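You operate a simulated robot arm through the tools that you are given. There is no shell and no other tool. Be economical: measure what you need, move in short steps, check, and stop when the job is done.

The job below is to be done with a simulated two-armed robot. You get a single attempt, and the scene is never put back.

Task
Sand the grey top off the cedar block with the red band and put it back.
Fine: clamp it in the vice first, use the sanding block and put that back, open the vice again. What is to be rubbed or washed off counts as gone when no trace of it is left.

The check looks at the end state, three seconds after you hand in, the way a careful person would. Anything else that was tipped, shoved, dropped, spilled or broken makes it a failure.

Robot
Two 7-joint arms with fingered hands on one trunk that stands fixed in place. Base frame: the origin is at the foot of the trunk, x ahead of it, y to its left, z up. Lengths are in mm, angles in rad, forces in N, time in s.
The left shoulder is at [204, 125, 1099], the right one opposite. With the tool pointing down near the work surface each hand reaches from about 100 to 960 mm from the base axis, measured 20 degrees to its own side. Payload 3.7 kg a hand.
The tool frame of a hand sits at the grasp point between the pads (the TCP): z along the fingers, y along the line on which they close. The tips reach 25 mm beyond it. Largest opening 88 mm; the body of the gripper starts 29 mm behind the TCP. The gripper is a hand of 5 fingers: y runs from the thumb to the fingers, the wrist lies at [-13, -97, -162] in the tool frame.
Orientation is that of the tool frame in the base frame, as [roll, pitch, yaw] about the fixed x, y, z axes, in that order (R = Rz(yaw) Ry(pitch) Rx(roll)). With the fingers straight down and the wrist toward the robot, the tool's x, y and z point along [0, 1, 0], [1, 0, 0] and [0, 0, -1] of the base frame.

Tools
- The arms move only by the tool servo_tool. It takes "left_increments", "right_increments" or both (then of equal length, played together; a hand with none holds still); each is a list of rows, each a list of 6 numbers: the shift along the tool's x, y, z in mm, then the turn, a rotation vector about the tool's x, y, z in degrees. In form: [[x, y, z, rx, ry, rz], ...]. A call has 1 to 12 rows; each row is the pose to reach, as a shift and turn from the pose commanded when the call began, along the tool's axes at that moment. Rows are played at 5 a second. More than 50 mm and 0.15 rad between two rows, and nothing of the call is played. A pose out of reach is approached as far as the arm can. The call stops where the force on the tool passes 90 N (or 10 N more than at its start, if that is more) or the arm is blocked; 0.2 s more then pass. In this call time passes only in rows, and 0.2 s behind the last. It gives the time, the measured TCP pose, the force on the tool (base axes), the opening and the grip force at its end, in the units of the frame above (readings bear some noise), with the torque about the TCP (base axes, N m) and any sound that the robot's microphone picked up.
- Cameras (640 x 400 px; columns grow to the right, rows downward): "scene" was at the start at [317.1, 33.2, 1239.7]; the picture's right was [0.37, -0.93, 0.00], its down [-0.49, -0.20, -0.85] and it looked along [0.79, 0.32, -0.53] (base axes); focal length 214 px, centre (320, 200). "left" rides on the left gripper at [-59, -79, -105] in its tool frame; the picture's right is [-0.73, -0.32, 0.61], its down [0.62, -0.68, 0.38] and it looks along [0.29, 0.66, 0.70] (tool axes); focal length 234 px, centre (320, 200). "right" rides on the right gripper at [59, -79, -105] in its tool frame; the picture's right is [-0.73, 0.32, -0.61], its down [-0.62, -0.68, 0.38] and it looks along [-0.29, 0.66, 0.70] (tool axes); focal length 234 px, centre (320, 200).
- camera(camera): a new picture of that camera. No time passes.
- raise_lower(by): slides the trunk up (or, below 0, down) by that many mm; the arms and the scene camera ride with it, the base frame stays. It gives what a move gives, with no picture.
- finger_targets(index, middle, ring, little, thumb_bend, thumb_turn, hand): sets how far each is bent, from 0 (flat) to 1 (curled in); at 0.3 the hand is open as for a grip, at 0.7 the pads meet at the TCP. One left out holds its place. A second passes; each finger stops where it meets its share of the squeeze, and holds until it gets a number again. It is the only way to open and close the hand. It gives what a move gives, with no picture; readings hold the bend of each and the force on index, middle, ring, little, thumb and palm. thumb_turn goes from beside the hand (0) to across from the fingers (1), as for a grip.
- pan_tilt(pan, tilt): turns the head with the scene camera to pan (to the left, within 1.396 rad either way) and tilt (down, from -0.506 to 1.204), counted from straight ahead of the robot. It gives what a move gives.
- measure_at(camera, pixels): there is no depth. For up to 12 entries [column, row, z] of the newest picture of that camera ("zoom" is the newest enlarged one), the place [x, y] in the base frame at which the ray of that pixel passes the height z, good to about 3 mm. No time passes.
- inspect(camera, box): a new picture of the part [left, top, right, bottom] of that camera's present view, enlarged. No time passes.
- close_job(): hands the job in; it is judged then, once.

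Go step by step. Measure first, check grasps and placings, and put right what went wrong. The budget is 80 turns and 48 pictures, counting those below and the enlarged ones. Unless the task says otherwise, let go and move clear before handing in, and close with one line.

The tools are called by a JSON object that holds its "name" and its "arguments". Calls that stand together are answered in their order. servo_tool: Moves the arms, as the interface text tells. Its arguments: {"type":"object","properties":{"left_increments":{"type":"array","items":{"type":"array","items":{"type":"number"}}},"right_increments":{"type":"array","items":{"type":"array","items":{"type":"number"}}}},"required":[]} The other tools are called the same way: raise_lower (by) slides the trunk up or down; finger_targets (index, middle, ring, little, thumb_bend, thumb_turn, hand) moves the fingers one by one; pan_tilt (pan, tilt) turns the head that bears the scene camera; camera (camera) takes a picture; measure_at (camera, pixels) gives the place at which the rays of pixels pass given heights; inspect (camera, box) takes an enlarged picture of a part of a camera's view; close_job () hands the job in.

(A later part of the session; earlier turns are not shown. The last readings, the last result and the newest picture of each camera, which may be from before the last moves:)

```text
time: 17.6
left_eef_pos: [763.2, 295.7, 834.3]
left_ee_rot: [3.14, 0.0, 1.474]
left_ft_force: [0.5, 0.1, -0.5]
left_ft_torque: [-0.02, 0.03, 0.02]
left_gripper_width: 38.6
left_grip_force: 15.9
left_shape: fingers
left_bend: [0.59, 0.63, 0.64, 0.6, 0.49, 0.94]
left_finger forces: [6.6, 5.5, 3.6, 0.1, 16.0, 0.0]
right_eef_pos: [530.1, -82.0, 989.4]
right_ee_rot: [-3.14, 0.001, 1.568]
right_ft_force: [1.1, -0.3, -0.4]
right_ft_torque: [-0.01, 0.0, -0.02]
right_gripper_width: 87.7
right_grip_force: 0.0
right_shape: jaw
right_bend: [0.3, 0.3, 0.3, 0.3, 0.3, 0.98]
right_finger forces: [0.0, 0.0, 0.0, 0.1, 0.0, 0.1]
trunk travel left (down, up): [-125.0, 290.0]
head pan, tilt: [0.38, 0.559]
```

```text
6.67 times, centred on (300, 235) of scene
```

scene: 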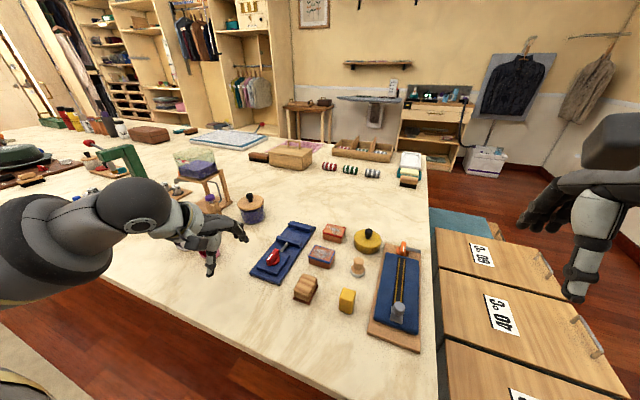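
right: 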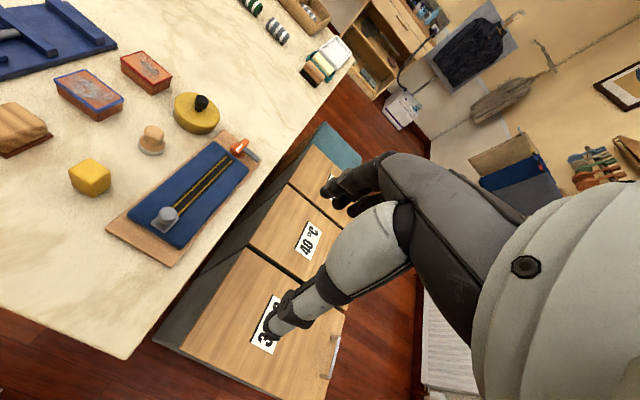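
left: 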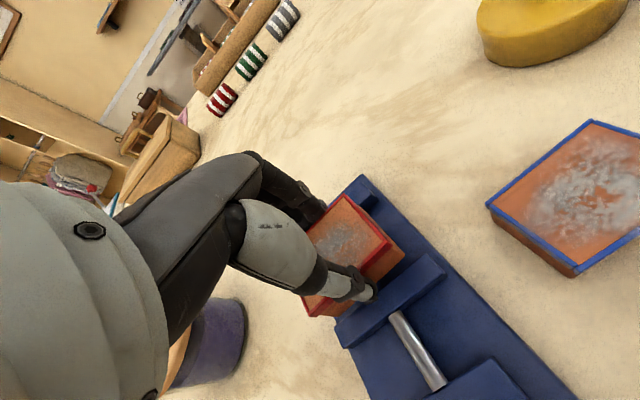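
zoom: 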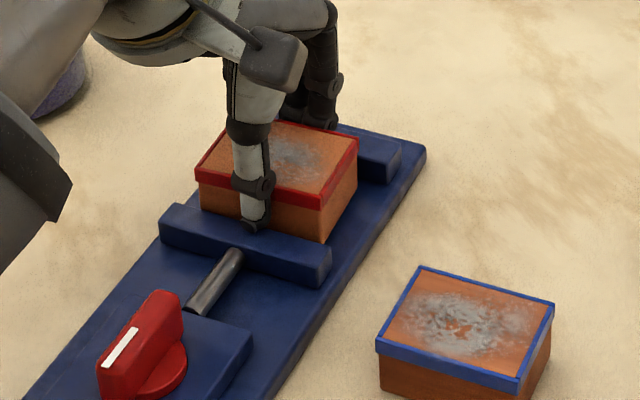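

There's still no force. The block is between the jaws with the thumb tip just above the moving jaw. I'll keep stepping down.

{"name": "servo_tool", "arguments": {"left_increments": [[0, 0, 2, 0, 0, 0], [0, 0, 4, 0, 0, 0]]}}

```text
time: 18.2
left_eef_pos: [762.1, 295.7, 832.0]
left_ee_rot: [3.137, 0.002, 1.475]
left_ft_force: [0.0, 0.3, 7.5]
left_ft_torque: [0.0, 0.27, 0.01]
left_gripper_width: 38.9
left_grip_force: 19.0
left_shape: fingers
left_bend: [0.59, 0.63, 0.64, 0.6, 0.49, 0.94]
left_finger forces: [6.3, 5.4, 3.6, 0.0, 23.0, 0.1]
right_eef_pos: [530.7, -82.4, 990.8]
right_ee_rot: [3.141, -0.001, 1.568]
right_ft_force: [1.0, -0.2, -0.7]
right_ft_torque: [0.01, 0.02, -0.04]
right_gripper_width: 87.9
right_grip_force: 0.1
right_shape: jaw
right_bend: [0.3, 0.3, 0.3, 0.3, 0.3, 0.98]
right_finger forces: [0.0, 0.0, 0.0, 0.0, 0.1, 0.0]
trunk travel left (down, up): [-125.0, 290.0]
head pan, tilt: [0.38, 0.559]
```

The thumb has touched the jaw top (7.5 N) with the block only a few mm above the vice bed. I'll back off 1 mm and release gently.

{"name": "servo_tool", "arguments": {"left_increments": [[0, 0, -1.5, 0, 0, 0]]}}

{"name": "finger_targets", "arguments": {"hand": "left", "index": 0.45, "middle": 0.45, "ring": 0.45, "little": 0.45, "thumb_bend": 0.42}}

{"name": "finger_targets", "arguments": {"hand": "left", "index": 0.3, "middle": 0.3, "ring": 0.3, "little": 0.3, "thumb_bend": 0.3}}

{"name": "servo_tool", "arguments": {"left_increments": [[0, 0, -30, 0, 0, 0], [0, 0, -60, 0, 0, -2], [0, 0, -90, 0, 0, -4], [0, 0, -100, 0, 0, -5.5]]}}

{"name": "inspect", "arguments": {"camera": "scene", "box": [240, 205, 340, 295]}}

```text
time: 18.6
left_eef_pos: [763.2, 293.7, 832.0]
left_ee_rot: [3.14, -0.001, 1.475]
left_ft_force: [1.3, 0.7, 5.9]
left_ft_torque: [0.02, 0.16, -0.01]
left_gripper_width: 38.3
left_grip_force: 19.3
left_shape: fingers
left_bend: [0.59, 0.63, 0.64, 0.6, 0.49, 0.94]
left_finger forces: [6.6, 5.5, 4.0, 0.0, 22.4, 0.1]
right_eef_pos: [530.2, -81.8, 990.8]
right_ee_rot: [-3.139, 0.0, 1.57]
right_ft_force: [0.5, -0.2, -1.3]
right_ft_torque: [0.01, 0.01, 0.04]
right_gripper_width: 87.7
right_grip_force: 0.1
right_shape: jaw
right_bend: [0.3, 0.3, 0.3, 0.3, 0.3, 0.98]
right_finger forces: [0.0, 0.0, 0.0, 0.0, 0.0, 0.1]
trunk travel left (down, up): [-125.0, 290.0]
head pan, tilt: [0.38, 0.559]
```

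```text
time: 19.6
left_eef_pos: [761.5, 294.9, 830.8]
left_ee_rot: [3.139, 0.0, 1.475]
left_ft_force: [-11.6, -2.5, 5.0]
left_ft_torque: [-0.03, 0.18, 0.0]
left_gripper_width: 44.2
left_grip_force: 5.9
left_shape: fingers
left_bend: [0.55, 0.51, 0.45, 0.45, 0.42, 0.97]
left_finger forces: [6.2, 6.0, 0.0, 0.1, 0.7, 0.0]
right_eef_pos: [529.5, -81.7, 990.4]
right_ee_rot: [-3.141, 0.001, 1.57]
right_ft_force: [0.3, -0.2, 0.1]
right_ft_torque: [-0.02, 0.01, 0.02]
right_gripper_width: 87.7
right_grip_force: 0.0
right_shape: jaw
right_bend: [0.3, 0.3, 0.3, 0.3, 0.3, 0.98]
right_finger forces: [0.1, 0.0, 0.0, 0.1, 0.0, 0.0]
trunk travel left (down, up): [-125.0, 290.0]
head pan, tilt: [0.38, 0.559]
```

```text
time: 20.6
left_eef_pos: [762.3, 294.9, 832.9]
left_ee_rot: [3.139, 0.002, 1.475]
left_ft_force: [-8.1, -1.8, 7.0]
left_ft_torque: [-0.07, 0.01, -0.08]
left_gripper_width: 57.2
left_grip_force: 4.7
left_shape: fingers
left_bend: [0.54, 0.3, 0.3, 0.3, 0.3, 0.97]
left_finger forces: [10.4, 0.0, 0.1, 0.1, 0.1, 0.0]
right_eef_pos: [529.2, -83.6, 992.2]
right_ee_rot: [3.141, 0.0, 1.568]
right_ft_force: [-0.9, 0.1, -0.6]
right_ft_torque: [-0.04, 0.03, 0.01]
right_gripper_width: 88.0
right_grip_force: 0.0
right_shape: jaw
right_bend: [0.3, 0.3, 0.3, 0.3, 0.3, 0.98]
right_finger forces: [0.1, 0.1, 0.0, 0.0, 0.0, 0.0]
trunk travel left (down, up): [-125.0, 290.0]
head pan, tilt: [0.38, 0.559]
```

```text
time: 21.6
left_eef_pos: [763.1, 295.9, 930.3]
left_ee_rot: [3.141, 0.001, 1.571]
left_ft_force: [-0.2, 0.1, 0.0]
left_ft_torque: [-0.02, 0.0, 0.0]
left_gripper_width: 84.5
left_grip_force: 0.1
left_shape: fingers
left_bend: [0.3, 0.3, 0.3, 0.3, 0.3, 0.97]
left_finger forces: [0.1, 0.1, 0.1, 0.0, 0.0, 0.1]
right_eef_pos: [529.9, -80.1, 990.9]
right_ee_rot: [-3.139, -0.001, 1.568]
right_ft_force: [0.0, -0.6, -0.5]
right_ft_torque: [0.01, 0.0, -0.01]
right_gripper_width: 87.9
right_grip_force: 0.0
right_shape: jaw
right_bend: [0.3, 0.3, 0.3, 0.3, 0.3, 0.98]
right_finger forces: [0.0, 0.0, 0.1, 0.0, 0.1, 0.0]
trunk travel left (down, up): [-125.0, 290.0]
head pan, tilt: [0.38, 0.559]
```

```text
4.44 times, centred on (290, 250) of scene
```

zoom: 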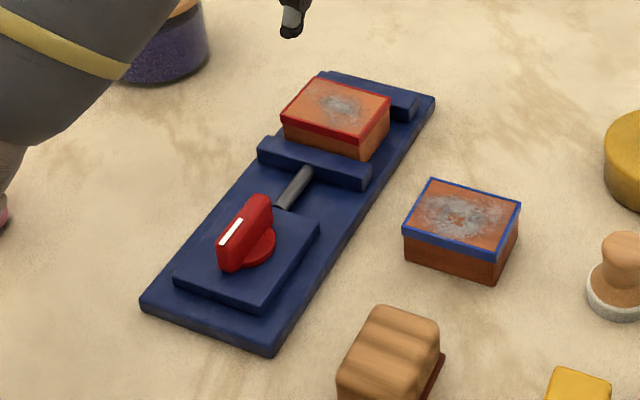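

The block sits upright between the jaws. The knob handle lies along x, so I'll bring the right hand over it with yaw turned +90° (closing across the handle, ready to turn it clockwise) and move the left hand back out of the way.

{"name": "servo_tool", "arguments": {"left_increments": [[11, -10, -30, 0, 0, 0], [22, -34, -55, 0, 0, 0], [33, -60, -75, 0, 0, 0], [45, -88, -95, 0, 0, 0], [56, -116, -115, 0, 0, 0], [68, -144, -132, 0, 0, 0], [79, -172, -148, 0, 0, 0], [90, -200, -164, 0, 0, 0], [102, -228, -180, 0, 0, 0], [113, -246, -190, 0, 0, 0], [124, -263, -200, 0, 0, 0]], "right_increments": [[27, 9, 4, 0, 0, -8.2], [54, 18, 8, 0, 0, -16.4], [81, 27, 12, 0, 0, -24.5], [108, 36, 16, 0, 0, -32.7], [135, 46, 20, 0, 0, -40.9], [162, 55, 25, 0, 0, -49.1], [189, 64, 30, 0, 0, -57.3], [216, 73, 35, 0, 0, -65.5], [243, 82, 40, 0, 0, -73.6], [270, 92, 45, 0, 0, -81.8], [296, 101, 50, 0, 0, -90]]}}

{"name": "camera", "arguments": {"camera": "right"}}

```text
time: 24.0
left_eef_pos: [499.9, 418.5, 1129.5]
left_ee_rot: [3.141, 0.002, 1.568]
left_ft_force: [0.3, -0.1, 1.2]
left_ft_torque: [0.0, 0.02, -0.01]
left_gripper_width: 84.5
left_grip_force: 0.0
left_shape: fingers
left_bend: [0.3, 0.3, 0.3, 0.3, 0.3, 0.97]
left_finger forces: [0.0, 0.0, 0.0, 0.0, 0.0, 0.1]
right_eef_pos: [617.0, 171.0, 946.9]
right_ee_rot: [-3.141, 0.0, 2.9]
right_ft_force: [-0.5, 0.4, -0.8]
right_ft_torque: [0.0, -0.02, -0.02]
right_gripper_width: 88.0
right_grip_force: 0.0
right_shape: jaw
right_bend: [0.3, 0.3, 0.3, 0.3, 0.3, 0.98]
right_finger forces: [0.0, 0.0, 0.0, 0.0, 0.0, 0.0]
right hand out of reach, approached as far as the arm can: row 10, 11
trunk travel left (down, up): [-125.0, 290.0]
head pan, tilt: [0.38, 0.559]
```

```text
16 pictures are left
```

right: 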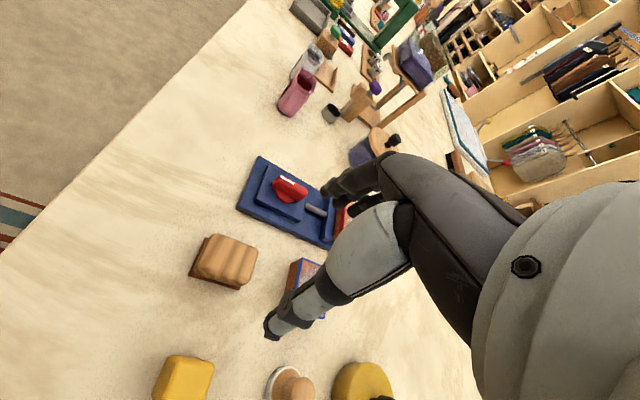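

At this height the right hand only reaches yaw 2.9. I'll measure the knob from this view.

{"name": "measure_at", "arguments": {"camera": "right", "pixels": [[275, 178, 810], [275, 178, 830], [307, 193, 810], [307, 193, 830], [290, 187, 810], [290, 187, 830], [287, 205, 797], [306, 190, 797], [318, 208, 795]]}}

{"name": "inspect", "arguments": {"camera": "right", "box": [230, 150, 350, 250]}}

```text
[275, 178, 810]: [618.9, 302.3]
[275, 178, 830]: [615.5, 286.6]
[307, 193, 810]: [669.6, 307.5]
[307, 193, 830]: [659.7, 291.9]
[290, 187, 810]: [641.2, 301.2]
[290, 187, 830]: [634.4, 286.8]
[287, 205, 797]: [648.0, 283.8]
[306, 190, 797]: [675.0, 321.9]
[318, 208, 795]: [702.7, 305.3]
```

```text
4.00 times, centred on (290, 200) of right
```

zoom: 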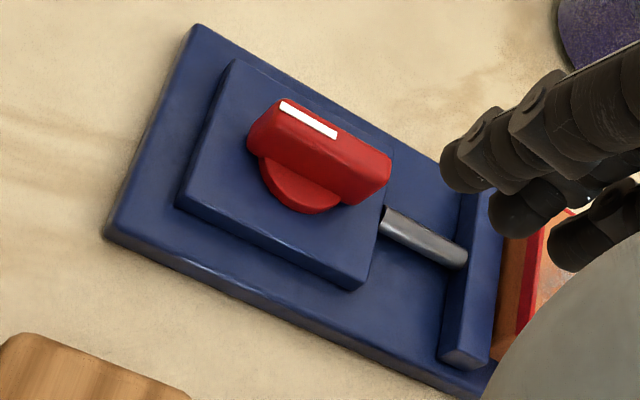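

{"name": "measure_at", "arguments": {"camera": "zoom", "pixels": [[350, 206, 805], [254, 153, 805], [283, 100, 825], [388, 157, 825], [283, 100, 835], [388, 157, 835], [318, 215, 797], [262, 180, 797], [232, 60, 797], [177, 205, 797], [352, 288, 797]]}}

```text
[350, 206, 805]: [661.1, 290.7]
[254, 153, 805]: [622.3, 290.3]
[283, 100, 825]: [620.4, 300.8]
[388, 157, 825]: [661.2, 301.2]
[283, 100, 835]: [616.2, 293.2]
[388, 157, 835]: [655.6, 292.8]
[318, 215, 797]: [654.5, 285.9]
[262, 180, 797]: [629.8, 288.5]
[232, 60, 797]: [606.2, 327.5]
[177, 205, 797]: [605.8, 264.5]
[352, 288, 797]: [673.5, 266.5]
```

The knob centre is at about (640,297) with the handle along x up to z≈828. I'll move the right hand above it.

{"name": "servo_tool", "arguments": {"right_increments": [[2, 32, 12, 0, 0, 0], [4, 64, 25, 0, 0, 0], [6, 96, 38, 0, 0, 0], [8, 128, 50, 0, 0, 0]]}}

```text
time: 25.0
left_eef_pos: [500.2, 418.6, 1130.4]
left_ee_rot: [-3.14, -0.001, 1.571]
left_ft_force: [0.2, 0.0, -0.7]
left_ft_torque: [-0.03, 0.02, 0.01]
left_gripper_width: 84.7
left_grip_force: 0.0
left_shape: fingers
left_bend: [0.3, 0.3, 0.3, 0.3, 0.3, 0.97]
left_finger forces: [0.0, 0.0, 0.0, 0.0, 0.0, 0.0]
right_eef_pos: [621.4, 201.8, 934.2]
right_ee_rot: [3.141, 0.003, 2.899]
right_ft_force: [-0.3, -0.1, 1.4]
right_ft_torque: [0.01, -0.03, -0.03]
right_gripper_width: 87.8
right_grip_force: 0.0
right_shape: jaw
right_bend: [0.3, 0.3, 0.3, 0.3, 0.3, 0.98]
right_finger forces: [0.1, 0.1, 0.0, 0.0, 0.0, 0.1]
right hand out of reach, approached as far as the arm can: row 2, 3, 4
trunk travel left (down, up): [-125.0, 290.0]
head pan, tilt: [0.38, 0.559]
```

The right wrist limits yaw as it goes further left. I'll ease the yaw to about 2.45, since closing on the handle at that angle already turns it clockwise, and then move over the knob.

{"name": "servo_tool", "arguments": {"right_increments": [[0, 0, 0, 0, 0, 8], [0, 10, 0, 0, 0, 16], [1, 35, 10, 0, 0, 24], [3, 65, 25, 0, 0, 26], [4.3, 96.8, 40, 0, 0, 26]]}}

```text
time: 26.2
left_eef_pos: [500.2, 417.6, 1128.3]
left_ee_rot: [3.141, 0.0, 1.571]
left_ft_force: [1.1, 0.5, -0.8]
left_ft_torque: [0.01, -0.01, 0.02]
left_gripper_width: 84.2
left_grip_force: 0.0
left_shape: fingers
left_bend: [0.3, 0.3, 0.3, 0.3, 0.3, 0.97]
left_finger forces: [0.0, 0.1, 0.0, 0.1, 0.0, 0.1]
right_eef_pos: [641.8, 300.4, 892.1]
right_ee_rot: [3.141, -0.001, 2.444]
right_ft_force: [-0.5, 0.2, 0.0]
right_ft_torque: [0.02, 0.0, 0.0]
right_gripper_width: 87.6
right_grip_force: 0.1
right_shape: jaw
right_bend: [0.3, 0.3, 0.3, 0.3, 0.3, 0.98]
right_finger forces: [0.1, 0.0, 0.1, 0.1, 0.0, 0.0]
trunk travel left (down, up): [-125.0, 290.0]
head pan, tilt: [0.38, 0.559]
```

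The right hand is above the knob. I'll lower it to TCP z≈830 and close partway.

{"name": "servo_tool", "arguments": {"right_increments": [[-0.8, -3.5, 25, 0, 0, 0], [-0.8, -3.5, 45, 0, 0, 0], [-0.8, -3.5, 55, 0, 0, 0], [-0.8, -3.5, 62, 0, 0, 0]]}}

{"name": "finger_targets", "arguments": {"hand": "right", "index": 0.7, "middle": 0.7, "ring": 0.3, "little": 0.3, "thumb_bend": 0.7}}

{"name": "inspect", "arguments": {"camera": "right", "box": [220, 150, 420, 350]}}

```text
time: 27.2
left_eef_pos: [500.2, 417.4, 1129.2]
left_ee_rot: [-3.14, -0.001, 1.571]
left_ft_force: [0.5, 0.3, 0.1]
left_ft_torque: [0.0, -0.01, 0.02]
left_gripper_width: 84.5
left_grip_force: 0.0
left_shape: fingers
left_bend: [0.3, 0.3, 0.3, 0.3, 0.3, 0.97]
left_finger forces: [0.0, 0.0, 0.0, 0.0, 0.0, 0.0]
right_eef_pos: [640.9, 296.6, 830.0]
right_ee_rot: [-3.14, 0.001, 2.443]
right_ft_force: [0.4, -0.2, 0.1]
right_ft_torque: [0.0, 0.02, -0.01]
right_gripper_width: 88.0
right_grip_force: 0.0
right_shape: jaw
right_bend: [0.3, 0.3, 0.3, 0.3, 0.3, 0.98]
right_finger forces: [0.0, 0.0, 0.0, 0.0, 0.1, 0.1]
trunk travel left (down, up): [-125.0, 290.0]
head pan, tilt: [0.38, 0.559]
```

```text
time: 28.2
left_eef_pos: [500.2, 418.4, 1130.2]
left_ee_rot: [-3.142, 0.0, 1.571]
left_ft_force: [-0.5, -0.7, -0.3]
left_ft_torque: [0.02, 0.02, 0.0]
left_gripper_width: 84.4
left_grip_force: 0.1
left_shape: fingers
left_bend: [0.3, 0.3, 0.3, 0.3, 0.3, 0.97]
left_finger forces: [0.1, 0.0, 0.0, 0.0, 0.0, 0.1]
right_eef_pos: [640.3, 297.0, 831.0]
right_ee_rot: [3.14, 0.0, 2.447]
right_ft_force: [1.9, 2.0, 1.6]
right_ft_torque: [0.1, -0.14, 0.16]
right_gripper_width: 12.2
right_grip_force: 8.3
right_shape: fingers
right_bend: [0.68, 0.6, 0.3, 0.3, 0.61, 0.98]
right_finger forces: [0.9, 10.2, 0.1, 0.1, 5.5, 0.0]
trunk travel left (down, up): [-125.0, 290.0]
head pan, tilt: [0.38, 0.559]
```

```text
2.00 times, centred on (320, 250) of right
```

zoom: 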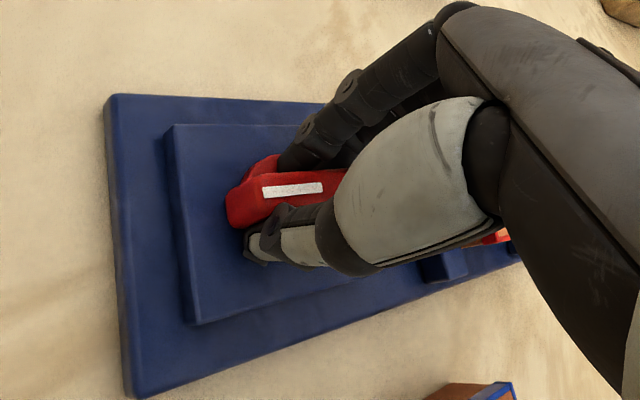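

The handle is pinched between the thumb and middle finger. Now I'll turn the hand clockwise and watch the torque.

{"name": "servo_tool", "arguments": {"right_increments": [[0, 0, 0, 0, 0, 8], [0, 0, 0, 0, 0, 16], [0, 0, 0, 0, 0, 24], [0, 0, 0, 0, 0, 32], [0, 0, 0, 0, 0, 40]]}}

{"name": "inspect", "arguments": {"camera": "scene", "box": [240, 205, 340, 295]}}

```text
time: 29.4
left_eef_pos: [499.6, 419.2, 1128.8]
left_ee_rot: [-3.14, 0.001, 1.572]
left_ft_force: [0.1, -0.1, 0.2]
left_ft_torque: [0.0, 0.02, 0.05]
left_gripper_width: 84.6
left_grip_force: 0.1
left_shape: fingers
left_bend: [0.3, 0.3, 0.3, 0.3, 0.3, 0.97]
left_finger forces: [0.0, 0.1, 0.0, 0.0, 0.0, 0.0]
right_eef_pos: [637.1, 299.9, 831.9]
right_ee_rot: [3.141, -0.009, 1.754]
right_ft_force: [-0.8, 16.8, 8.0]
right_ft_torque: [0.76, -0.21, 1.23]
right_gripper_width: 14.5
right_grip_force: 31.7
right_shape: fingers
right_bend: [0.7, 0.56, 0.3, 0.3, 0.61, 1.0]
right_finger forces: [0.8, 43.6, 0.0, 0.0, 19.4, 0.0]
trunk travel left (down, up): [-125.0, 290.0]
head pan, tilt: [0.38, 0.559]
```

```text
4.44 times, centred on (290, 250) of scene
```

zoom: 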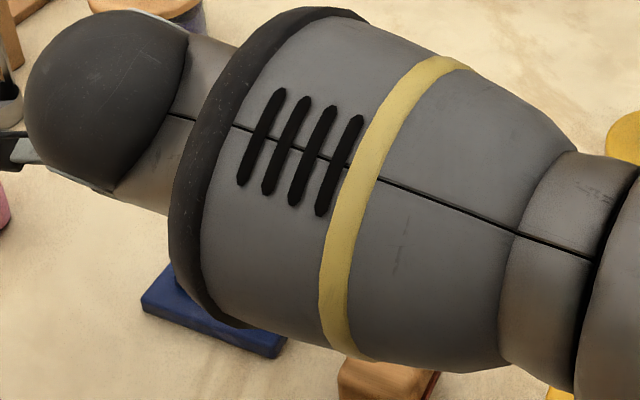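

There's strong resistance (1.2 N·m about z). One look will tell me whether the handle turned.

{"name": "inspect", "arguments": {"camera": "right", "box": [200, 100, 440, 340]}}

```text
1.67 times, centred on (320, 220) of right
```

zoom: 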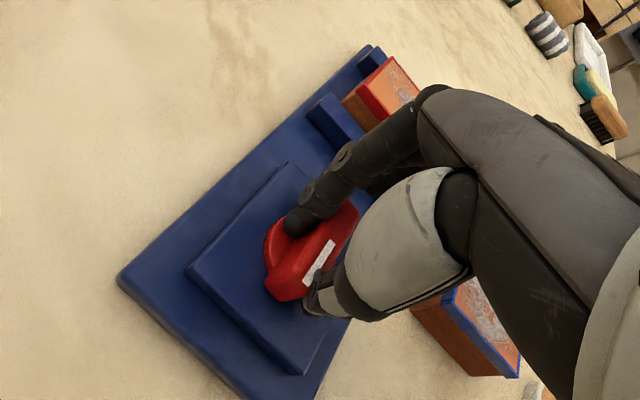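

The handle hasn't moved, so clockwise is against its stop and it must close counter-clockwise. I'll ease off the twist, release, and withdraw the right hand, then use the left hand, which can start at a low yaw and turn counter-clockwise.

{"name": "servo_tool", "arguments": {"right_increments": [[0, 0, 0, 0, 0, -8], [0, 0, 0, 0, 0, -16], [0, 0, 0, 0, 0, -24], [0, 0, 0, 0, 0, -32]]}}

{"name": "finger_targets", "arguments": {"hand": "right", "index": 0.3, "middle": 0.3, "thumb_bend": 0.3}}

{"name": "servo_tool", "arguments": {"right_increments": [[0, 0, -35, 0, 0, 0], [0, 0, -70, 0, 0, 0], [0, -10, -105, 0, 0, 0], [0, -45, -125, 0, 0, 4], [0, -85, -135, 0, 0, 11], [0, -130, -140, 0, 0, 18], [0, -175, -145, 0, 0, 25], [0, -220, -150, 0, 0, 32], [-15, -260, -155, 0, 0, 39], [-30, -300, -160, 0, 0, 45], [-50, -340, -160, 0, 0, 45]]}}

```text
time: 30.4
left_eef_pos: [498.7, 419.1, 1130.0]
left_ee_rot: [3.139, 0.0, 1.571]
left_ft_force: [0.0, -0.6, 0.3]
left_ft_torque: [0.02, 0.02, -0.02]
left_gripper_width: 84.6
left_grip_force: 0.1
left_shape: fingers
left_bend: [0.3, 0.3, 0.3, 0.3, 0.3, 0.97]
left_finger forces: [0.0, 0.1, 0.1, 0.1, 0.0, 0.0]
right_eef_pos: [639.5, 297.2, 832.1]
right_ee_rot: [3.141, 0.002, 2.307]
right_ft_force: [-2.5, 8.6, 9.6]
right_ft_torque: [0.27, -0.03, 0.31]
right_gripper_width: 9.9
right_grip_force: 13.6
right_shape: fingers
right_bend: [0.68, 0.59, 0.3, 0.3, 0.63, 0.99]
right_finger forces: [3.2, 17.4, 0.0, 0.0, 7.1, 0.0]
trunk travel left (down, up): [-125.0, 290.0]
head pan, tilt: [0.38, 0.559]
```

```text
time: 31.4
left_eef_pos: [499.6, 417.5, 1129.2]
left_ee_rot: [3.14, -0.001, 1.57]
left_ft_force: [0.6, -0.1, -0.7]
left_ft_torque: [-0.01, -0.01, 0.01]
left_gripper_width: 84.5
left_grip_force: 0.0
left_shape: fingers
left_bend: [0.3, 0.3, 0.3, 0.3, 0.3, 0.97]
left_finger forces: [0.1, 0.0, 0.1, 0.1, 0.0, 0.1]
right_eef_pos: [641.2, 295.5, 830.4]
right_ee_rot: [-3.141, 0.001, 2.309]
right_ft_force: [-0.1, 0.5, -0.2]
right_ft_torque: [0.0, 0.0, 0.0]
right_gripper_width: 84.3
right_grip_force: 0.0
right_shape: fingers
right_bend: [0.3, 0.3, 0.3, 0.3, 0.3, 0.98]
right_finger forces: [0.0, 0.0, 0.0, 0.1, 0.1, 0.2]
trunk travel left (down, up): [-125.0, 290.0]
head pan, tilt: [0.38, 0.559]
```

```text
time: 33.8
left_eef_pos: [500.5, 418.5, 1130.0]
left_ee_rot: [-3.141, 0.0, 1.57]
left_ft_force: [0.9, 0.0, -0.3]
left_ft_torque: [0.0, -0.02, -0.04]
left_gripper_width: 84.6
left_grip_force: 0.1
left_shape: fingers
left_bend: [0.3, 0.3, 0.3, 0.3, 0.3, 0.97]
left_finger forces: [0.1, 0.1, 0.1, 0.0, 0.0, 0.0]
right_eef_pos: [421.5, 31.0, 990.2]
right_ee_rot: [-3.14, 0.003, 1.518]
right_ft_force: [0.5, -0.3, -0.5]
right_ft_torque: [0.02, 0.0, -0.01]
right_gripper_width: 84.6
right_grip_force: 0.0
right_shape: fingers
right_bend: [0.3, 0.3, 0.3, 0.3, 0.3, 0.98]
right_finger forces: [0.1, 0.1, 0.1, 0.0, 0.0, 0.0]
trunk travel left (down, up): [-125.0, 290.0]
head pan, tilt: [0.38, 0.559]
```

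The right hand is clear. Now the left hand goes over the knob at yaw ≈0.55.

{"name": "servo_tool", "arguments": {"left_increments": [[-15, 17, 29, 0, 0, 7.2], [-30, 35, 58, 0, 0, 14.5], [-45, 52, 87, 0, 0, 21.7], [-60, 70, 116, 0, 0, 29], [-75, 87, 145, 0, 0, 36], [-90, 105, 174, 0, 0, 43.5], [-105, 122, 204, 0, 0, 51], [-121, 140, 233, 0, 0, 58]], "right_increments": [[-30, 0, 0, 0, 0, 0], [-60, 0, 0, 0, 0, 0], [-90, 0, 0, 0, 0, 0], [-120, 0, 0, 0, 0, 0], [-150, 0, 0, 0, 0, 0], [-150, 0, 0, 0, 0, 0], [-150, 0, 0, 0, 0, 0], [-150, 0, 0, 0, 0, 0]]}}

```text
time: 35.6
left_eef_pos: [640.9, 297.5, 894.3]
left_ee_rot: [-3.14, 0.0, 0.555]
left_ft_force: [-0.2, -0.1, -0.1]
left_ft_torque: [-0.04, 0.02, -0.01]
left_gripper_width: 84.4
left_grip_force: 0.1
left_shape: fingers
left_bend: [0.3, 0.3, 0.3, 0.3, 0.3, 0.97]
left_finger forces: [0.0, 0.1, 0.1, 0.0, 0.1, 0.1]
right_eef_pos: [501.4, -59.1, 1034.3]
right_ee_rot: [-3.138, 0.002, 1.522]
right_ft_force: [0.1, -0.8, 0.5]
right_ft_torque: [-0.02, 0.01, 0.02]
right_gripper_width: 84.7
right_grip_force: 0.0
right_shape: fingers
right_bend: [0.3, 0.3, 0.3, 0.3, 0.3, 0.98]
right_finger forces: [0.0, 0.0, 0.1, 0.1, 0.0, 0.0]
right hand out of reach, approached as far as the arm can: row 1, 2, 3, 4, 5, 6, 7, 8
trunk travel left (down, up): [-125.0, 290.0]
head pan, tilt: [0.38, 0.559]
```

Yaw 0.55 is reachable. I'll go down and close on the handle.

{"name": "servo_tool", "arguments": {"left_increments": [[0, 0, 25, 0, 0, 0], [0, 0, 45, 0, 0, 0], [0, 0, 57, 0, 0, 0], [0, 0, 64, 0, 0, 0]]}}

{"name": "finger_targets", "arguments": {"hand": "left", "index": 0.7, "middle": 0.7, "thumb_bend": 0.7}}

{"name": "servo_tool", "arguments": {"left_increments": [[0, 0, 0, 0, 0, -8], [0, 0, 0, 0, 0, -16], [0, 0, 0, 0, 0, -24], [0, 0, 0, 0, 0, -32], [0, 0, 0, 0, 0, -40]]}}

{"name": "inspect", "arguments": {"camera": "left", "box": [200, 120, 440, 360]}}

```text
time: 36.6
left_eef_pos: [639.7, 298.0, 833.7]
left_ee_rot: [3.141, -0.001, 0.558]
left_ft_force: [0.0, 0.3, -1.2]
left_ft_torque: [0.01, 0.02, -0.03]
left_gripper_width: 84.3
left_grip_force: 0.0
left_shape: fingers
left_bend: [0.3, 0.3, 0.3, 0.3, 0.3, 0.97]
left_finger forces: [0.0, 0.1, 0.1, 0.0, 0.0, 0.0]
right_eef_pos: [500.8, -59.4, 1036.0]
right_ee_rot: [-3.139, 0.0, 1.523]
right_ft_force: [0.5, 0.5, -0.9]
right_ft_torque: [0.0, 0.01, 0.02]
right_gripper_width: 84.6
right_grip_force: 0.1
right_shape: fingers
right_bend: [0.3, 0.3, 0.3, 0.3, 0.3, 0.98]
right_finger forces: [0.0, 0.0, 0.0, 0.0, 0.0, 0.0]
trunk travel left (down, up): [-125.0, 290.0]
head pan, tilt: [0.38, 0.559]
```

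```text
time: 37.6
left_eef_pos: [640.6, 297.8, 833.5]
left_ee_rot: [-3.141, 0.001, 0.559]
left_ft_force: [4.6, -6.9, 0.2]
left_ft_torque: [-0.18, -0.15, -0.1]
left_gripper_width: 9.3
left_grip_force: 6.3
left_shape: fingers
left_bend: [0.65, 0.6, 0.3, 0.3, 0.66, 0.97]
left_finger forces: [3.5, 6.6, 0.0, 0.1, 2.2, 0.0]
right_eef_pos: [501.4, -59.7, 1036.1]
right_ee_rot: [-3.14, 0.001, 1.521]
right_ft_force: [-0.6, -0.1, 0.2]
right_ft_torque: [-0.02, 0.01, -0.03]
right_gripper_width: 84.5
right_grip_force: 0.1
right_shape: fingers
right_bend: [0.3, 0.3, 0.3, 0.3, 0.3, 0.98]
right_finger forces: [0.0, 0.1, 0.0, 0.1, 0.1, 0.0]
trunk travel left (down, up): [-125.0, 290.0]
head pan, tilt: [0.38, 0.559]
```

```text
time: 38.8
left_eef_pos: [639.2, 297.7, 834.4]
left_ee_rot: [3.141, -0.001, 1.259]
left_ft_force: [5.1, -3.5, -0.4]
left_ft_torque: [-0.09, -0.15, -0.1]
left_gripper_width: 8.4
left_grip_force: 5.2
left_shape: fingers
left_bend: [0.65, 0.62, 0.3, 0.3, 0.66, 0.97]
left_finger forces: [3.3, 5.5, 0.0, 0.0, 2.0, 0.0]
right_eef_pos: [502.4, -58.3, 1035.3]
right_ee_rot: [-3.141, 0.0, 1.521]
right_ft_force: [-0.6, 0.2, 0.3]
right_ft_torque: [-0.02, -0.05, 0.01]
right_gripper_width: 84.7
right_grip_force: 0.1
right_shape: fingers
right_bend: [0.3, 0.3, 0.3, 0.3, 0.3, 0.98]
right_finger forces: [0.0, 0.0, 0.0, 0.1, 0.1, 0.1]
trunk travel left (down, up): [-125.0, 290.0]
head pan, tilt: [0.38, 0.559]
```

```text
1.67 times, centred on (320, 240) of left
```

zoom: 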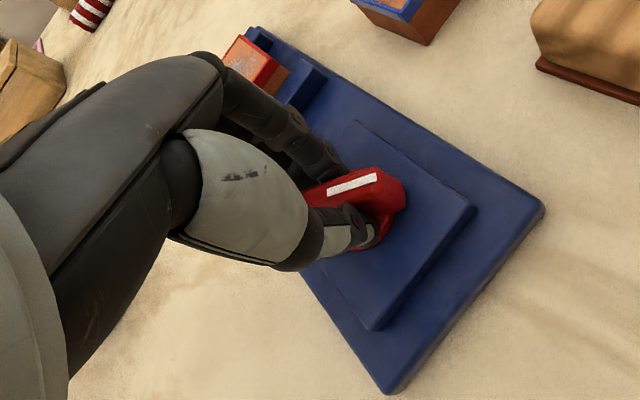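

The handle is turning counter-clockwise easily. I'll continue.

{"name": "servo_tool", "arguments": {"left_increments": [[0, 0, 0, 0, 0, -8], [0, 0, 0, 0, 0, -16], [0, 0, 0, 0, 0, -24], [0, 0, 0, 0, 0, -32]]}}

```text
time: 39.8
left_eef_pos: [639.8, 298.2, 834.4]
left_ee_rot: [-3.141, -0.001, 1.817]
left_ft_force: [4.5, -1.1, -1.8]
left_ft_torque: [-0.09, -0.08, -0.07]
left_gripper_width: 8.3
left_grip_force: 6.1
left_shape: fingers
left_bend: [0.66, 0.63, 0.3, 0.3, 0.66, 0.97]
left_finger forces: [2.5, 4.6, 0.0, 0.0, 3.4, 0.0]
right_eef_pos: [501.4, -59.1, 1033.6]
right_ee_rot: [-3.139, -0.002, 1.521]
right_ft_force: [0.1, -0.2, 0.0]
right_ft_torque: [-0.03, -0.02, -0.01]
right_gripper_width: 84.6
right_grip_force: 0.0
right_shape: fingers
right_bend: [0.3, 0.3, 0.3, 0.3, 0.3, 0.98]
right_finger forces: [0.0, 0.0, 0.0, 0.0, 0.1, 0.0]
trunk travel left (down, up): [-125.0, 290.0]
head pan, tilt: [0.38, 0.559]
```

Still light torque. I'll continue to turn and watch for a stop.

{"name": "servo_tool", "arguments": {"left_increments": [[0, 0, 0, 0, 0, -8], [0, 0, 0, 0, 0, -16], [0, 0, 0, 0, 0, -24], [0, 0, 0, 0, 0, -32], [0, 0, 0, 0, 0, -40]]}}

{"name": "inspect", "arguments": {"camera": "left", "box": [200, 60, 500, 360]}}

```text
time: 41.0
left_eef_pos: [640.0, 298.7, 832.6]
left_ee_rot: [3.141, 0.0, 2.517]
left_ft_force: [2.4, 1.0, -0.3]
left_ft_torque: [-0.01, -0.02, -0.12]
left_gripper_width: 8.5
left_grip_force: 5.1
left_shape: fingers
left_bend: [0.68, 0.64, 0.3, 0.3, 0.64, 0.98]
left_finger forces: [1.7, 4.2, 0.0, 0.0, 4.3, 0.0]
right_eef_pos: [501.3, -59.2, 1035.4]
right_ee_rot: [-3.141, -0.001, 1.521]
right_ft_force: [0.6, 0.6, 0.8]
right_ft_torque: [-0.01, 0.03, -0.01]
right_gripper_width: 84.5
right_grip_force: 0.1
right_shape: fingers
right_bend: [0.3, 0.3, 0.3, 0.3, 0.3, 0.98]
right_finger forces: [0.1, 0.1, 0.0, 0.0, 0.1, 0.0]
trunk travel left (down, up): [-125.0, 290.0]
head pan, tilt: [0.38, 0.559]
```

```text
1.33 times, centred on (350, 210) of left
```

zoom: 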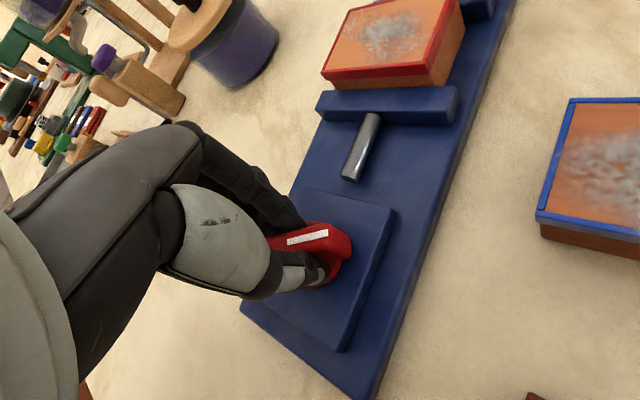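

The rod and jaw have moved forward to near the block, but there's still no end torque. I'll turn further as far as reach allows.

{"name": "servo_tool", "arguments": {"left_increments": [[0, 0, 0, 0, 0, -8], [0, 0, 0, 0, 0, -16], [0, 0, 0, 0, 0, -24], [0, 0, 0, 0, 0, -32]]}}

```text
time: 42.2
left_eef_pos: [658.6, 293.7, 866.1]
left_ee_rot: [-3.05, 0.088, 3.1]
left_ft_force: [-0.7, 0.1, 0.4]
left_ft_torque: [0.02, -0.01, -0.03]
left_gripper_width: 0.0
left_grip_force: 0.0
left_shape: fingers
left_bend: [0.7, 0.7, 0.3, 0.3, 0.7, 0.97]
left_finger forces: [0.1, 0.0, 0.0, 0.0, 0.0, 0.1]
left hand out of reach, approached as far as the arm can: row 1, 2, 3
right_eef_pos: [500.8, -57.5, 1036.5]
right_ee_rot: [-3.139, 0.002, 1.522]
right_ft_force: [0.4, 0.2, 0.3]
right_ft_torque: [-0.01, 0.0, -0.06]
right_gripper_width: 84.7
right_grip_force: 0.0
right_shape: fingers
right_bend: [0.3, 0.3, 0.3, 0.3, 0.3, 0.98]
right_finger forces: [0.1, 0.1, 0.1, 0.1, 0.0, 0.0]
trunk travel left (down, up): [-125.0, 290.0]
head pan, tilt: [0.38, 0.559]
stopped in row 4 (left hand): the arm was blocked; the commanded pose is now the measured one
```

The hand slipped off upward when it ran out of reach. I'll raise it and swing it back toward neutral yaw, then look at the vice.

{"name": "servo_tool", "arguments": {"left_increments": [[0, 0, -30, 0, 0, 0], [0, 0, -60, 0, 0, 8], [0, 0, -80, 0, 0, 16], [0, 0, -80, 0, 0, 24], [0, 0, -80, 0, 0, 32], [0, 0, -80, 0, 0, 40], [0, 0, -80, 0, 0, 48], [0, 0, -80, 0, 0, 56], [0, 0, -80, 0, 0, 64], [0, 0, -80, 0, 0, 72], [0, 0, -80, 0, 0, 80], [0, 0, -80, 0, 0, 87]]}}

{"name": "finger_targets", "arguments": {"hand": "left", "index": 0.3, "middle": 0.3, "thumb_bend": 0.3}}

{"name": "inspect", "arguments": {"camera": "left", "box": [250, 40, 600, 340]}}

```text
time: 44.8
left_eef_pos: [652.4, 299.7, 945.7]
left_ee_rot: [3.056, 0.093, 1.569]
left_ft_force: [0.1, 0.1, 0.1]
left_ft_torque: [-0.01, 0.04, -0.01]
left_gripper_width: 0.1
left_grip_force: 0.1
left_shape: fingers
left_bend: [0.7, 0.7, 0.3, 0.3, 0.7, 0.97]
left_finger forces: [0.0, 0.1, 0.1, 0.0, 0.1, 0.1]
right_eef_pos: [501.3, -58.2, 1034.1]
right_ee_rot: [-3.141, 0.001, 1.522]
right_ft_force: [0.9, -0.1, 0.8]
right_ft_torque: [0.01, 0.0, 0.01]
right_gripper_width: 84.4
right_grip_force: 0.0
right_shape: fingers
right_bend: [0.3, 0.3, 0.3, 0.3, 0.3, 0.98]
right_finger forces: [0.1, 0.0, 0.0, 0.0, 0.0, 0.0]
trunk travel left (down, up): [-125.0, 290.0]
head pan, tilt: [0.38, 0.559]
```

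```text
time: 45.8
left_eef_pos: [652.2, 300.4, 945.4]
left_ee_rot: [3.058, 0.094, 1.572]
left_ft_force: [-0.6, 0.3, 0.3]
left_ft_torque: [0.0, -0.01, 0.06]
left_gripper_width: 84.4
left_grip_force: 0.1
left_shape: fingers
left_bend: [0.3, 0.3, 0.3, 0.3, 0.3, 0.97]
left_finger forces: [0.0, 0.0, 0.1, 0.0, 0.0, 0.0]
right_eef_pos: [499.0, -58.7, 1036.1]
right_ee_rot: [-3.138, 0.0, 1.523]
right_ft_force: [0.0, 0.8, 0.3]
right_ft_torque: [-0.04, -0.03, -0.01]
right_gripper_width: 84.5
right_grip_force: 0.1
right_shape: fingers
right_bend: [0.3, 0.3, 0.3, 0.3, 0.3, 0.98]
right_finger forces: [0.0, 0.1, 0.0, 0.1, 0.0, 0.0]
trunk travel left (down, up): [-125.0, 290.0]
head pan, tilt: [0.38, 0.559]
```

```text
1.33 times, centred on (425, 190) of left
```

zoom: 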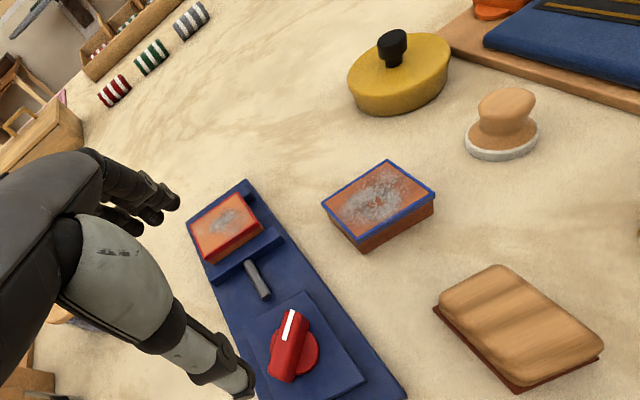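

The handle now points forward-right and the jaw looks close against the block. I'll measure the handle angle and the gap.

{"name": "measure_at", "arguments": {"camera": "zoom", "pixels": [[293, 311, 826], [284, 341, 826], [284, 232, 803], [218, 282, 803], [276, 226, 803], [208, 274, 803], [245, 190, 803], [258, 240, 816], [205, 263, 816], [187, 220, 816], [239, 195, 816]]}}

{"name": "inspect", "arguments": {"camera": "left", "box": [380, 165, 490, 275]}}

```text
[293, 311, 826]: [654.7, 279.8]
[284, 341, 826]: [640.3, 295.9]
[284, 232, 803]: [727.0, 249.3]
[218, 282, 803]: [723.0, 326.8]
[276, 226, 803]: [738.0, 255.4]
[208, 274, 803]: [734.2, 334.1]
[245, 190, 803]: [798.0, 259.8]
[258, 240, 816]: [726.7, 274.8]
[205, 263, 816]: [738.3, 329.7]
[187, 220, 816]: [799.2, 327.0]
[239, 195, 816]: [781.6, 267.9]
```

```text
3.64 times, centred on (435, 220) of left
```

zoom: 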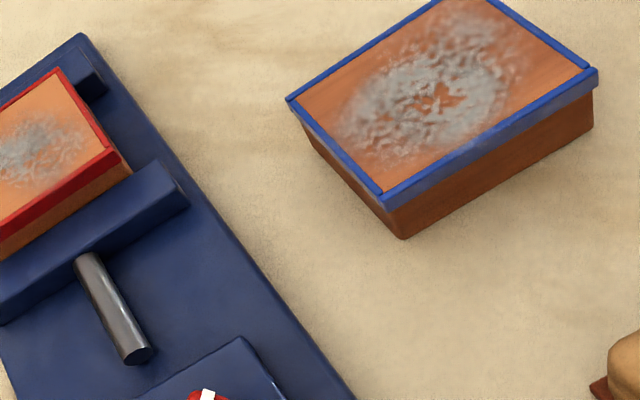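

The handle has turned about 132° and the jaw is at or near contact. To be sure it's clamped I'll level the left hand, swing it to yaw ≈ -0.17, re-grip the handle, and turn on until it resists.

{"name": "servo_tool", "arguments": {"left_increments": [[0, 0, 0, 4.8, 5.4, 0]]}}

{"name": "servo_tool", "arguments": {"left_increments": [[0, -2, 5, 0, 0, 8.3], [0, -4, 10, 0, 0, 16.6], [0, -6, 15, 0, 0, 24.9], [-2, -8, 20, 0, 0, 33.2], [-2, -10, 25, 0, 0, 41.5], [-2, -12, 30, 0, 0, 49.8], [-2, -12, 35, 0, 0, 58.1], [-2, -12, 40, 0, 0, 66.4], [-2, -12, 45, 0, 0, 74.7], [-2, -12, 50, 0, 0, 83], [-2, -12, 55, 0, 0, 91.3], [-2, -12, 55, 0, 0, 99.6]]}}

```text
time: 46.2
left_eef_pos: [652.2, 300.4, 944.5]
left_ee_rot: [-3.138, -0.002, 1.575]
left_ft_force: [0.9, 0.1, 0.1]
left_ft_torque: [0.0, 0.01, 0.01]
left_gripper_width: 84.5
left_grip_force: 0.2
left_shape: fingers
left_bend: [0.3, 0.3, 0.3, 0.3, 0.3, 0.97]
left_finger forces: [0.0, 0.0, 0.0, 0.0, 0.1, 0.0]
right_eef_pos: [501.2, -58.6, 1035.0]
right_ee_rot: [-3.137, 0.001, 1.521]
right_ft_force: [0.1, -0.3, 1.4]
right_ft_torque: [0.05, -0.03, 0.01]
right_gripper_width: 84.5
right_grip_force: 0.0
right_shape: fingers
right_bend: [0.3, 0.3, 0.3, 0.3, 0.3, 0.98]
right_finger forces: [0.1, 0.0, 0.1, 0.1, 0.0, 0.0]
trunk travel left (down, up): [-125.0, 290.0]
head pan, tilt: [0.38, 0.559]
```

```text
time: 48.8
left_eef_pos: [640.4, 298.3, 889.7]
left_ee_rot: [-3.14, 0.0, -0.165]
left_ft_force: [0.3, -0.2, 0.7]
left_ft_torque: [-0.02, 0.04, -0.04]
left_gripper_width: 84.4
left_grip_force: 0.1
left_shape: fingers
left_bend: [0.3, 0.3, 0.3, 0.3, 0.3, 0.97]
left_finger forces: [0.1, 0.1, 0.0, 0.0, 0.0, 0.1]
right_eef_pos: [501.1, -58.7, 1035.0]
right_ee_rot: [-3.14, 0.001, 1.521]
right_ft_force: [-0.1, 0.1, 0.1]
right_ft_torque: [0.0, -0.03, 0.03]
right_gripper_width: 84.3
right_grip_force: 0.0
right_shape: fingers
right_bend: [0.3, 0.3, 0.3, 0.3, 0.3, 0.98]
right_finger forces: [0.0, 0.0, 0.0, 0.0, 0.0, 0.0]
trunk travel left (down, up): [-125.0, 290.0]
head pan, tilt: [0.38, 0.559]
```

Yaw -0.17 is reached. I'll go down, grip, and turn counter-clockwise.

{"name": "servo_tool", "arguments": {"left_increments": [[0, 0, 25, 0, 0, 0], [0, 0, 45, 0, 0, 0], [0, 0, 57, 0, 0, 0]]}}

{"name": "finger_targets", "arguments": {"hand": "left", "index": 0.7, "middle": 0.7, "thumb_bend": 0.7}}

{"name": "servo_tool", "arguments": {"left_increments": [[0, 0, 0, 0, 0, -8], [0, 0, 0, 0, 0, -16], [0, 0, 0, 0, 0, -24]]}}

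```text
time: 49.6
left_eef_pos: [641.4, 297.5, 831.7]
left_ee_rot: [3.141, 0.001, -0.162]
left_ft_force: [0.0, -0.3, -0.1]
left_ft_torque: [-0.01, 0.0, -0.02]
left_gripper_width: 84.5
left_grip_force: 0.1
left_shape: fingers
left_bend: [0.3, 0.3, 0.3, 0.3, 0.3, 0.97]
left_finger forces: [0.0, 0.0, 0.1, 0.1, 0.0, 0.0]
right_eef_pos: [500.3, -59.3, 1035.2]
right_ee_rot: [-3.141, 0.0, 1.521]
right_ft_force: [0.3, 0.1, 0.4]
right_ft_torque: [-0.04, 0.0, -0.05]
right_gripper_width: 84.5
right_grip_force: 0.1
right_shape: fingers
right_bend: [0.3, 0.3, 0.3, 0.3, 0.3, 0.98]
right_finger forces: [0.1, 0.0, 0.0, 0.0, 0.0, 0.0]
trunk travel left (down, up): [-125.0, 290.0]
head pan, tilt: [0.38, 0.559]
```

```text
time: 50.6
left_eef_pos: [640.1, 297.5, 832.8]
left_ee_rot: [-3.142, -0.002, -0.161]
left_ft_force: [-1.7, -9.2, 2.7]
left_ft_torque: [-0.28, 0.03, -0.07]
left_gripper_width: 10.2
left_grip_force: 8.0
left_shape: fingers
left_bend: [0.65, 0.59, 0.3, 0.3, 0.65, 0.97]
left_finger forces: [3.1, 9.9, 0.0, 0.0, 2.6, 0.1]
right_eef_pos: [500.9, -58.8, 1034.8]
right_ee_rot: [-3.139, 0.0, 1.522]
right_ft_force: [0.0, -0.9, -0.3]
right_ft_torque: [-0.02, 0.01, 0.04]
right_gripper_width: 84.6
right_grip_force: 0.0
right_shape: fingers
right_bend: [0.3, 0.3, 0.3, 0.3, 0.3, 0.98]
right_finger forces: [0.0, 0.1, 0.0, 0.1, 0.0, 0.1]
trunk travel left (down, up): [-125.0, 290.0]
head pan, tilt: [0.38, 0.559]
```

```text
time: 51.4
left_eef_pos: [641.0, 297.7, 833.2]
left_ee_rot: [3.142, 0.0, 0.259]
left_ft_force: [0.9, -9.6, 0.8]
left_ft_torque: [-0.21, -0.04, -0.09]
left_gripper_width: 9.7
left_grip_force: 6.1
left_shape: fingers
left_bend: [0.64, 0.6, 0.3, 0.3, 0.66, 0.97]
left_finger forces: [3.6, 7.8, 0.1, 0.0, 2.2, 0.0]
right_eef_pos: [500.5, -60.1, 1034.3]
right_ee_rot: [-3.141, -0.001, 1.522]
right_ft_force: [-0.2, -0.3, 0.0]
right_ft_torque: [-0.02, 0.01, -0.04]
right_gripper_width: 84.6
right_grip_force: 0.1
right_shape: fingers
right_bend: [0.3, 0.3, 0.3, 0.3, 0.3, 0.98]
right_finger forces: [0.0, 0.1, 0.0, 0.1, 0.0, 0.1]
trunk travel left (down, up): [-125.0, 290.0]
head pan, tilt: [0.38, 0.559]
```

Still turning freely. I'll continue.

{"name": "servo_tool", "arguments": {"left_increments": [[0, 0, 0, 0, 0, -8], [0, 0, 0, 0, 0, -16], [0, 0, 0, 0, 0, -24], [0, 0, 0, 0, 0, -32]]}}

{"name": "inspect", "arguments": {"camera": "left", "box": [180, 60, 500, 360]}}

```text
time: 52.4
left_eef_pos: [640.1, 295.8, 832.8]
left_ee_rot: [-3.141, 0.002, 0.815]
left_ft_force: [-2.6, -12.8, -0.8]
left_ft_torque: [-0.34, 0.07, -0.36]
left_gripper_width: 10.7
left_grip_force: 11.4
left_shape: fingers
left_bend: [0.65, 0.59, 0.3, 0.3, 0.64, 0.99]
left_finger forces: [3.4, 14.3, 0.0, 0.0, 4.8, 0.0]
right_eef_pos: [500.9, -60.0, 1035.3]
right_ee_rot: [-3.14, 0.001, 1.521]
right_ft_force: [0.1, -0.5, 0.7]
right_ft_torque: [-0.01, 0.01, 0.0]
right_gripper_width: 84.6
right_grip_force: 0.0
right_shape: fingers
right_bend: [0.3, 0.3, 0.3, 0.3, 0.3, 0.98]
right_finger forces: [0.0, 0.0, 0.1, 0.1, 0.1, 0.0]
trunk travel left (down, up): [-125.0, 290.0]
head pan, tilt: [0.38, 0.559]
```

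```text
1.33 times, centred on (340, 210) of left
```

zoom: 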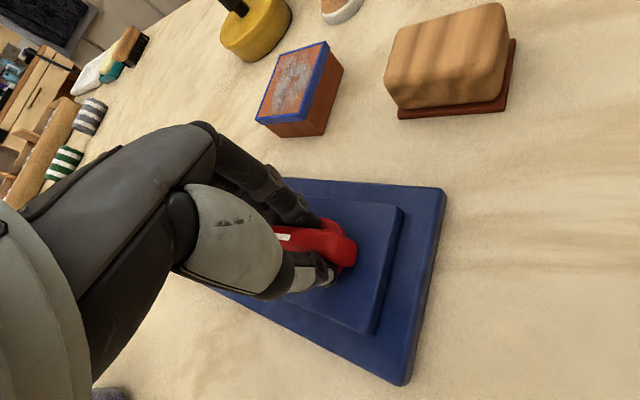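

Resistance is now building (−0.36 N·m) with the handle at about 180°. I'll nudge a bit more to seat it, then release and lift.

{"name": "servo_tool", "arguments": {"left_increments": [[0, 0, 0, 0, 0, -8], [0, 0, 0, 0, 0, -16]]}}

{"name": "servo_tool", "arguments": {"left_increments": [[0, 0, 0, 0, 0, 8]]}}

{"name": "finger_targets", "arguments": {"hand": "left", "index": 0.3, "middle": 0.3, "thumb_bend": 0.3}}

{"name": "servo_tool", "arguments": {"left_increments": [[0, 0, -35, 0, 0, 0], [0, 0, -70, 0, 0, 0], [0, 0, -95, 0, 0, -8], [0, 0, -100, 0, 0, -16], [0, 0, -100, 0, 0, -24], [0, 0, -100, 0, 0, -30]]}}

{"name": "camera", "arguments": {"camera": "left"}}

```text
time: 53.0
left_eef_pos: [640.2, 296.7, 832.8]
left_ee_rot: [3.141, 0.004, 1.094]
left_ft_force: [-3.1, -18.8, -3.3]
left_ft_torque: [-0.47, 0.07, -0.57]
left_gripper_width: 11.2
left_grip_force: 15.0
left_shape: fingers
left_bend: [0.66, 0.58, 0.3, 0.3, 0.63, 1.0]
left_finger forces: [4.3, 19.3, 0.0, 0.1, 6.1, 0.1]
right_eef_pos: [500.4, -60.9, 1034.8]
right_ee_rot: [-3.137, 0.001, 1.522]
right_ft_force: [0.3, -0.4, 0.6]
right_ft_torque: [0.02, 0.0, 0.04]
right_gripper_width: 84.5
right_grip_force: 0.0
right_shape: fingers
right_bend: [0.3, 0.3, 0.3, 0.3, 0.3, 0.98]
right_finger forces: [0.1, 0.1, 0.1, 0.1, 0.0, 0.0]
trunk travel left (down, up): [-125.0, 290.0]
head pan, tilt: [0.38, 0.559]
```

```text
time: 53.4
left_eef_pos: [641.1, 296.3, 833.9]
left_ee_rot: [-3.141, -0.003, 0.954]
left_ft_force: [-3.8, -16.2, -3.1]
left_ft_torque: [-0.38, 0.07, -0.36]
left_gripper_width: 10.8
left_grip_force: 11.6
left_shape: fingers
left_bend: [0.65, 0.59, 0.3, 0.3, 0.64, 0.98]
left_finger forces: [5.2, 13.4, 0.1, 0.0, 3.5, 0.0]
right_eef_pos: [499.5, -59.8, 1035.8]
right_ee_rot: [-3.141, -0.001, 1.523]
right_ft_force: [0.2, -0.8, -0.7]
right_ft_torque: [0.01, -0.02, 0.01]
right_gripper_width: 84.6
right_grip_force: 0.0
right_shape: fingers
right_bend: [0.3, 0.3, 0.3, 0.3, 0.3, 0.98]
right_finger forces: [0.1, 0.1, 0.0, 0.1, 0.1, 0.1]
trunk travel left (down, up): [-125.0, 290.0]
head pan, tilt: [0.38, 0.559]
```

```text
time: 54.4
left_eef_pos: [639.9, 299.0, 832.9]
left_ee_rot: [-3.141, -0.001, 0.953]
left_ft_force: [-0.6, -0.4, 0.3]
left_ft_torque: [-0.01, -0.02, 0.04]
left_gripper_width: 84.4
left_grip_force: 0.0
left_shape: fingers
left_bend: [0.3, 0.3, 0.3, 0.3, 0.3, 0.98]
left_finger forces: [0.0, 0.1, 0.0, 0.0, 0.1, 0.1]
right_eef_pos: [502.0, -59.1, 1035.1]
right_ee_rot: [-3.14, 0.0, 1.52]
right_ft_force: [0.3, 0.0, -0.3]
right_ft_torque: [0.02, 0.0, 0.01]
right_gripper_width: 84.5
right_grip_force: 0.0
right_shape: fingers
right_bend: [0.3, 0.3, 0.3, 0.3, 0.3, 0.98]
right_finger forces: [0.0, 0.0, 0.0, 0.1, 0.0, 0.0]
trunk travel left (down, up): [-125.0, 290.0]
head pan, tilt: [0.38, 0.559]
```

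```text
time: 55.8
left_eef_pos: [640.7, 298.2, 932.8]
left_ee_rot: [-3.141, 0.0, 1.482]
left_ft_force: [0.4, 0.4, -0.2]
left_ft_torque: [0.0, 0.01, 0.01]
left_gripper_width: 84.6
left_grip_force: 0.1
left_shape: fingers
left_bend: [0.3, 0.3, 0.3, 0.3, 0.3, 0.98]
left_finger forces: [0.1, 0.0, 0.0, 0.0, 0.0, 0.0]
right_eef_pos: [500.6, -58.6, 1035.3]
right_ee_rot: [-3.141, -0.001, 1.521]
right_ft_force: [-0.3, -0.7, 0.9]
right_ft_torque: [-0.01, 0.01, -0.01]
right_gripper_width: 84.7
right_grip_force: 0.2
right_shape: fingers
right_bend: [0.3, 0.3, 0.3, 0.3, 0.3, 0.98]
right_finger forces: [0.0, 0.1, 0.0, 0.1, 0.1, 0.0]
trunk travel left (down, up): [-125.0, 290.0]
head pan, tilt: [0.38, 0.559]
```

```text
6 pictures are left
```

left: 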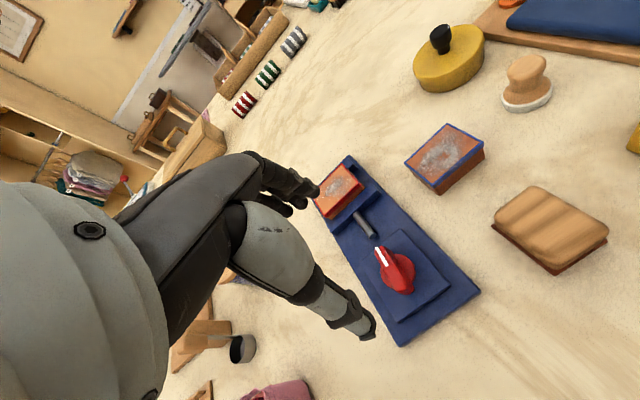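

The handle is at about 180° and the block is clamped. Now I'll measure the sanding block from this picture; I have six pictures left, so I'll use them sparingly.

{"name": "measure_at", "arguments": {"camera": "left", "pixels": [[554, 275, 777], [490, 227, 777], [608, 242, 777], [538, 186, 805], [538, 186, 815], [496, 217, 805], [556, 262, 805], [605, 230, 805], [605, 230, 815], [556, 262, 815]]}}

{"name": "measure_at", "arguments": {"camera": "scene", "pixels": [[298, 294, 800], [313, 297, 800], [318, 279, 810], [306, 275, 810], [295, 300, 777], [309, 304, 777]]}}

```text
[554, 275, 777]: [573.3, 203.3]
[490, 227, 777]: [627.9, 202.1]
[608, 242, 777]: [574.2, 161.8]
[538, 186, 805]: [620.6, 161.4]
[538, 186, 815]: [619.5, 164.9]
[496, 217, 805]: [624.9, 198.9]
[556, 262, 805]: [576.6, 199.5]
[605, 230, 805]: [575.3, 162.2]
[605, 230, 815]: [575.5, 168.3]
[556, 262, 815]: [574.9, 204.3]
```

```text
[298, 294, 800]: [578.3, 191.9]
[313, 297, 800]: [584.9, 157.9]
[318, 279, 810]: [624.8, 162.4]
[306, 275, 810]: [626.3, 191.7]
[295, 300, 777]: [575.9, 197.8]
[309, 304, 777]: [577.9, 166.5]
```

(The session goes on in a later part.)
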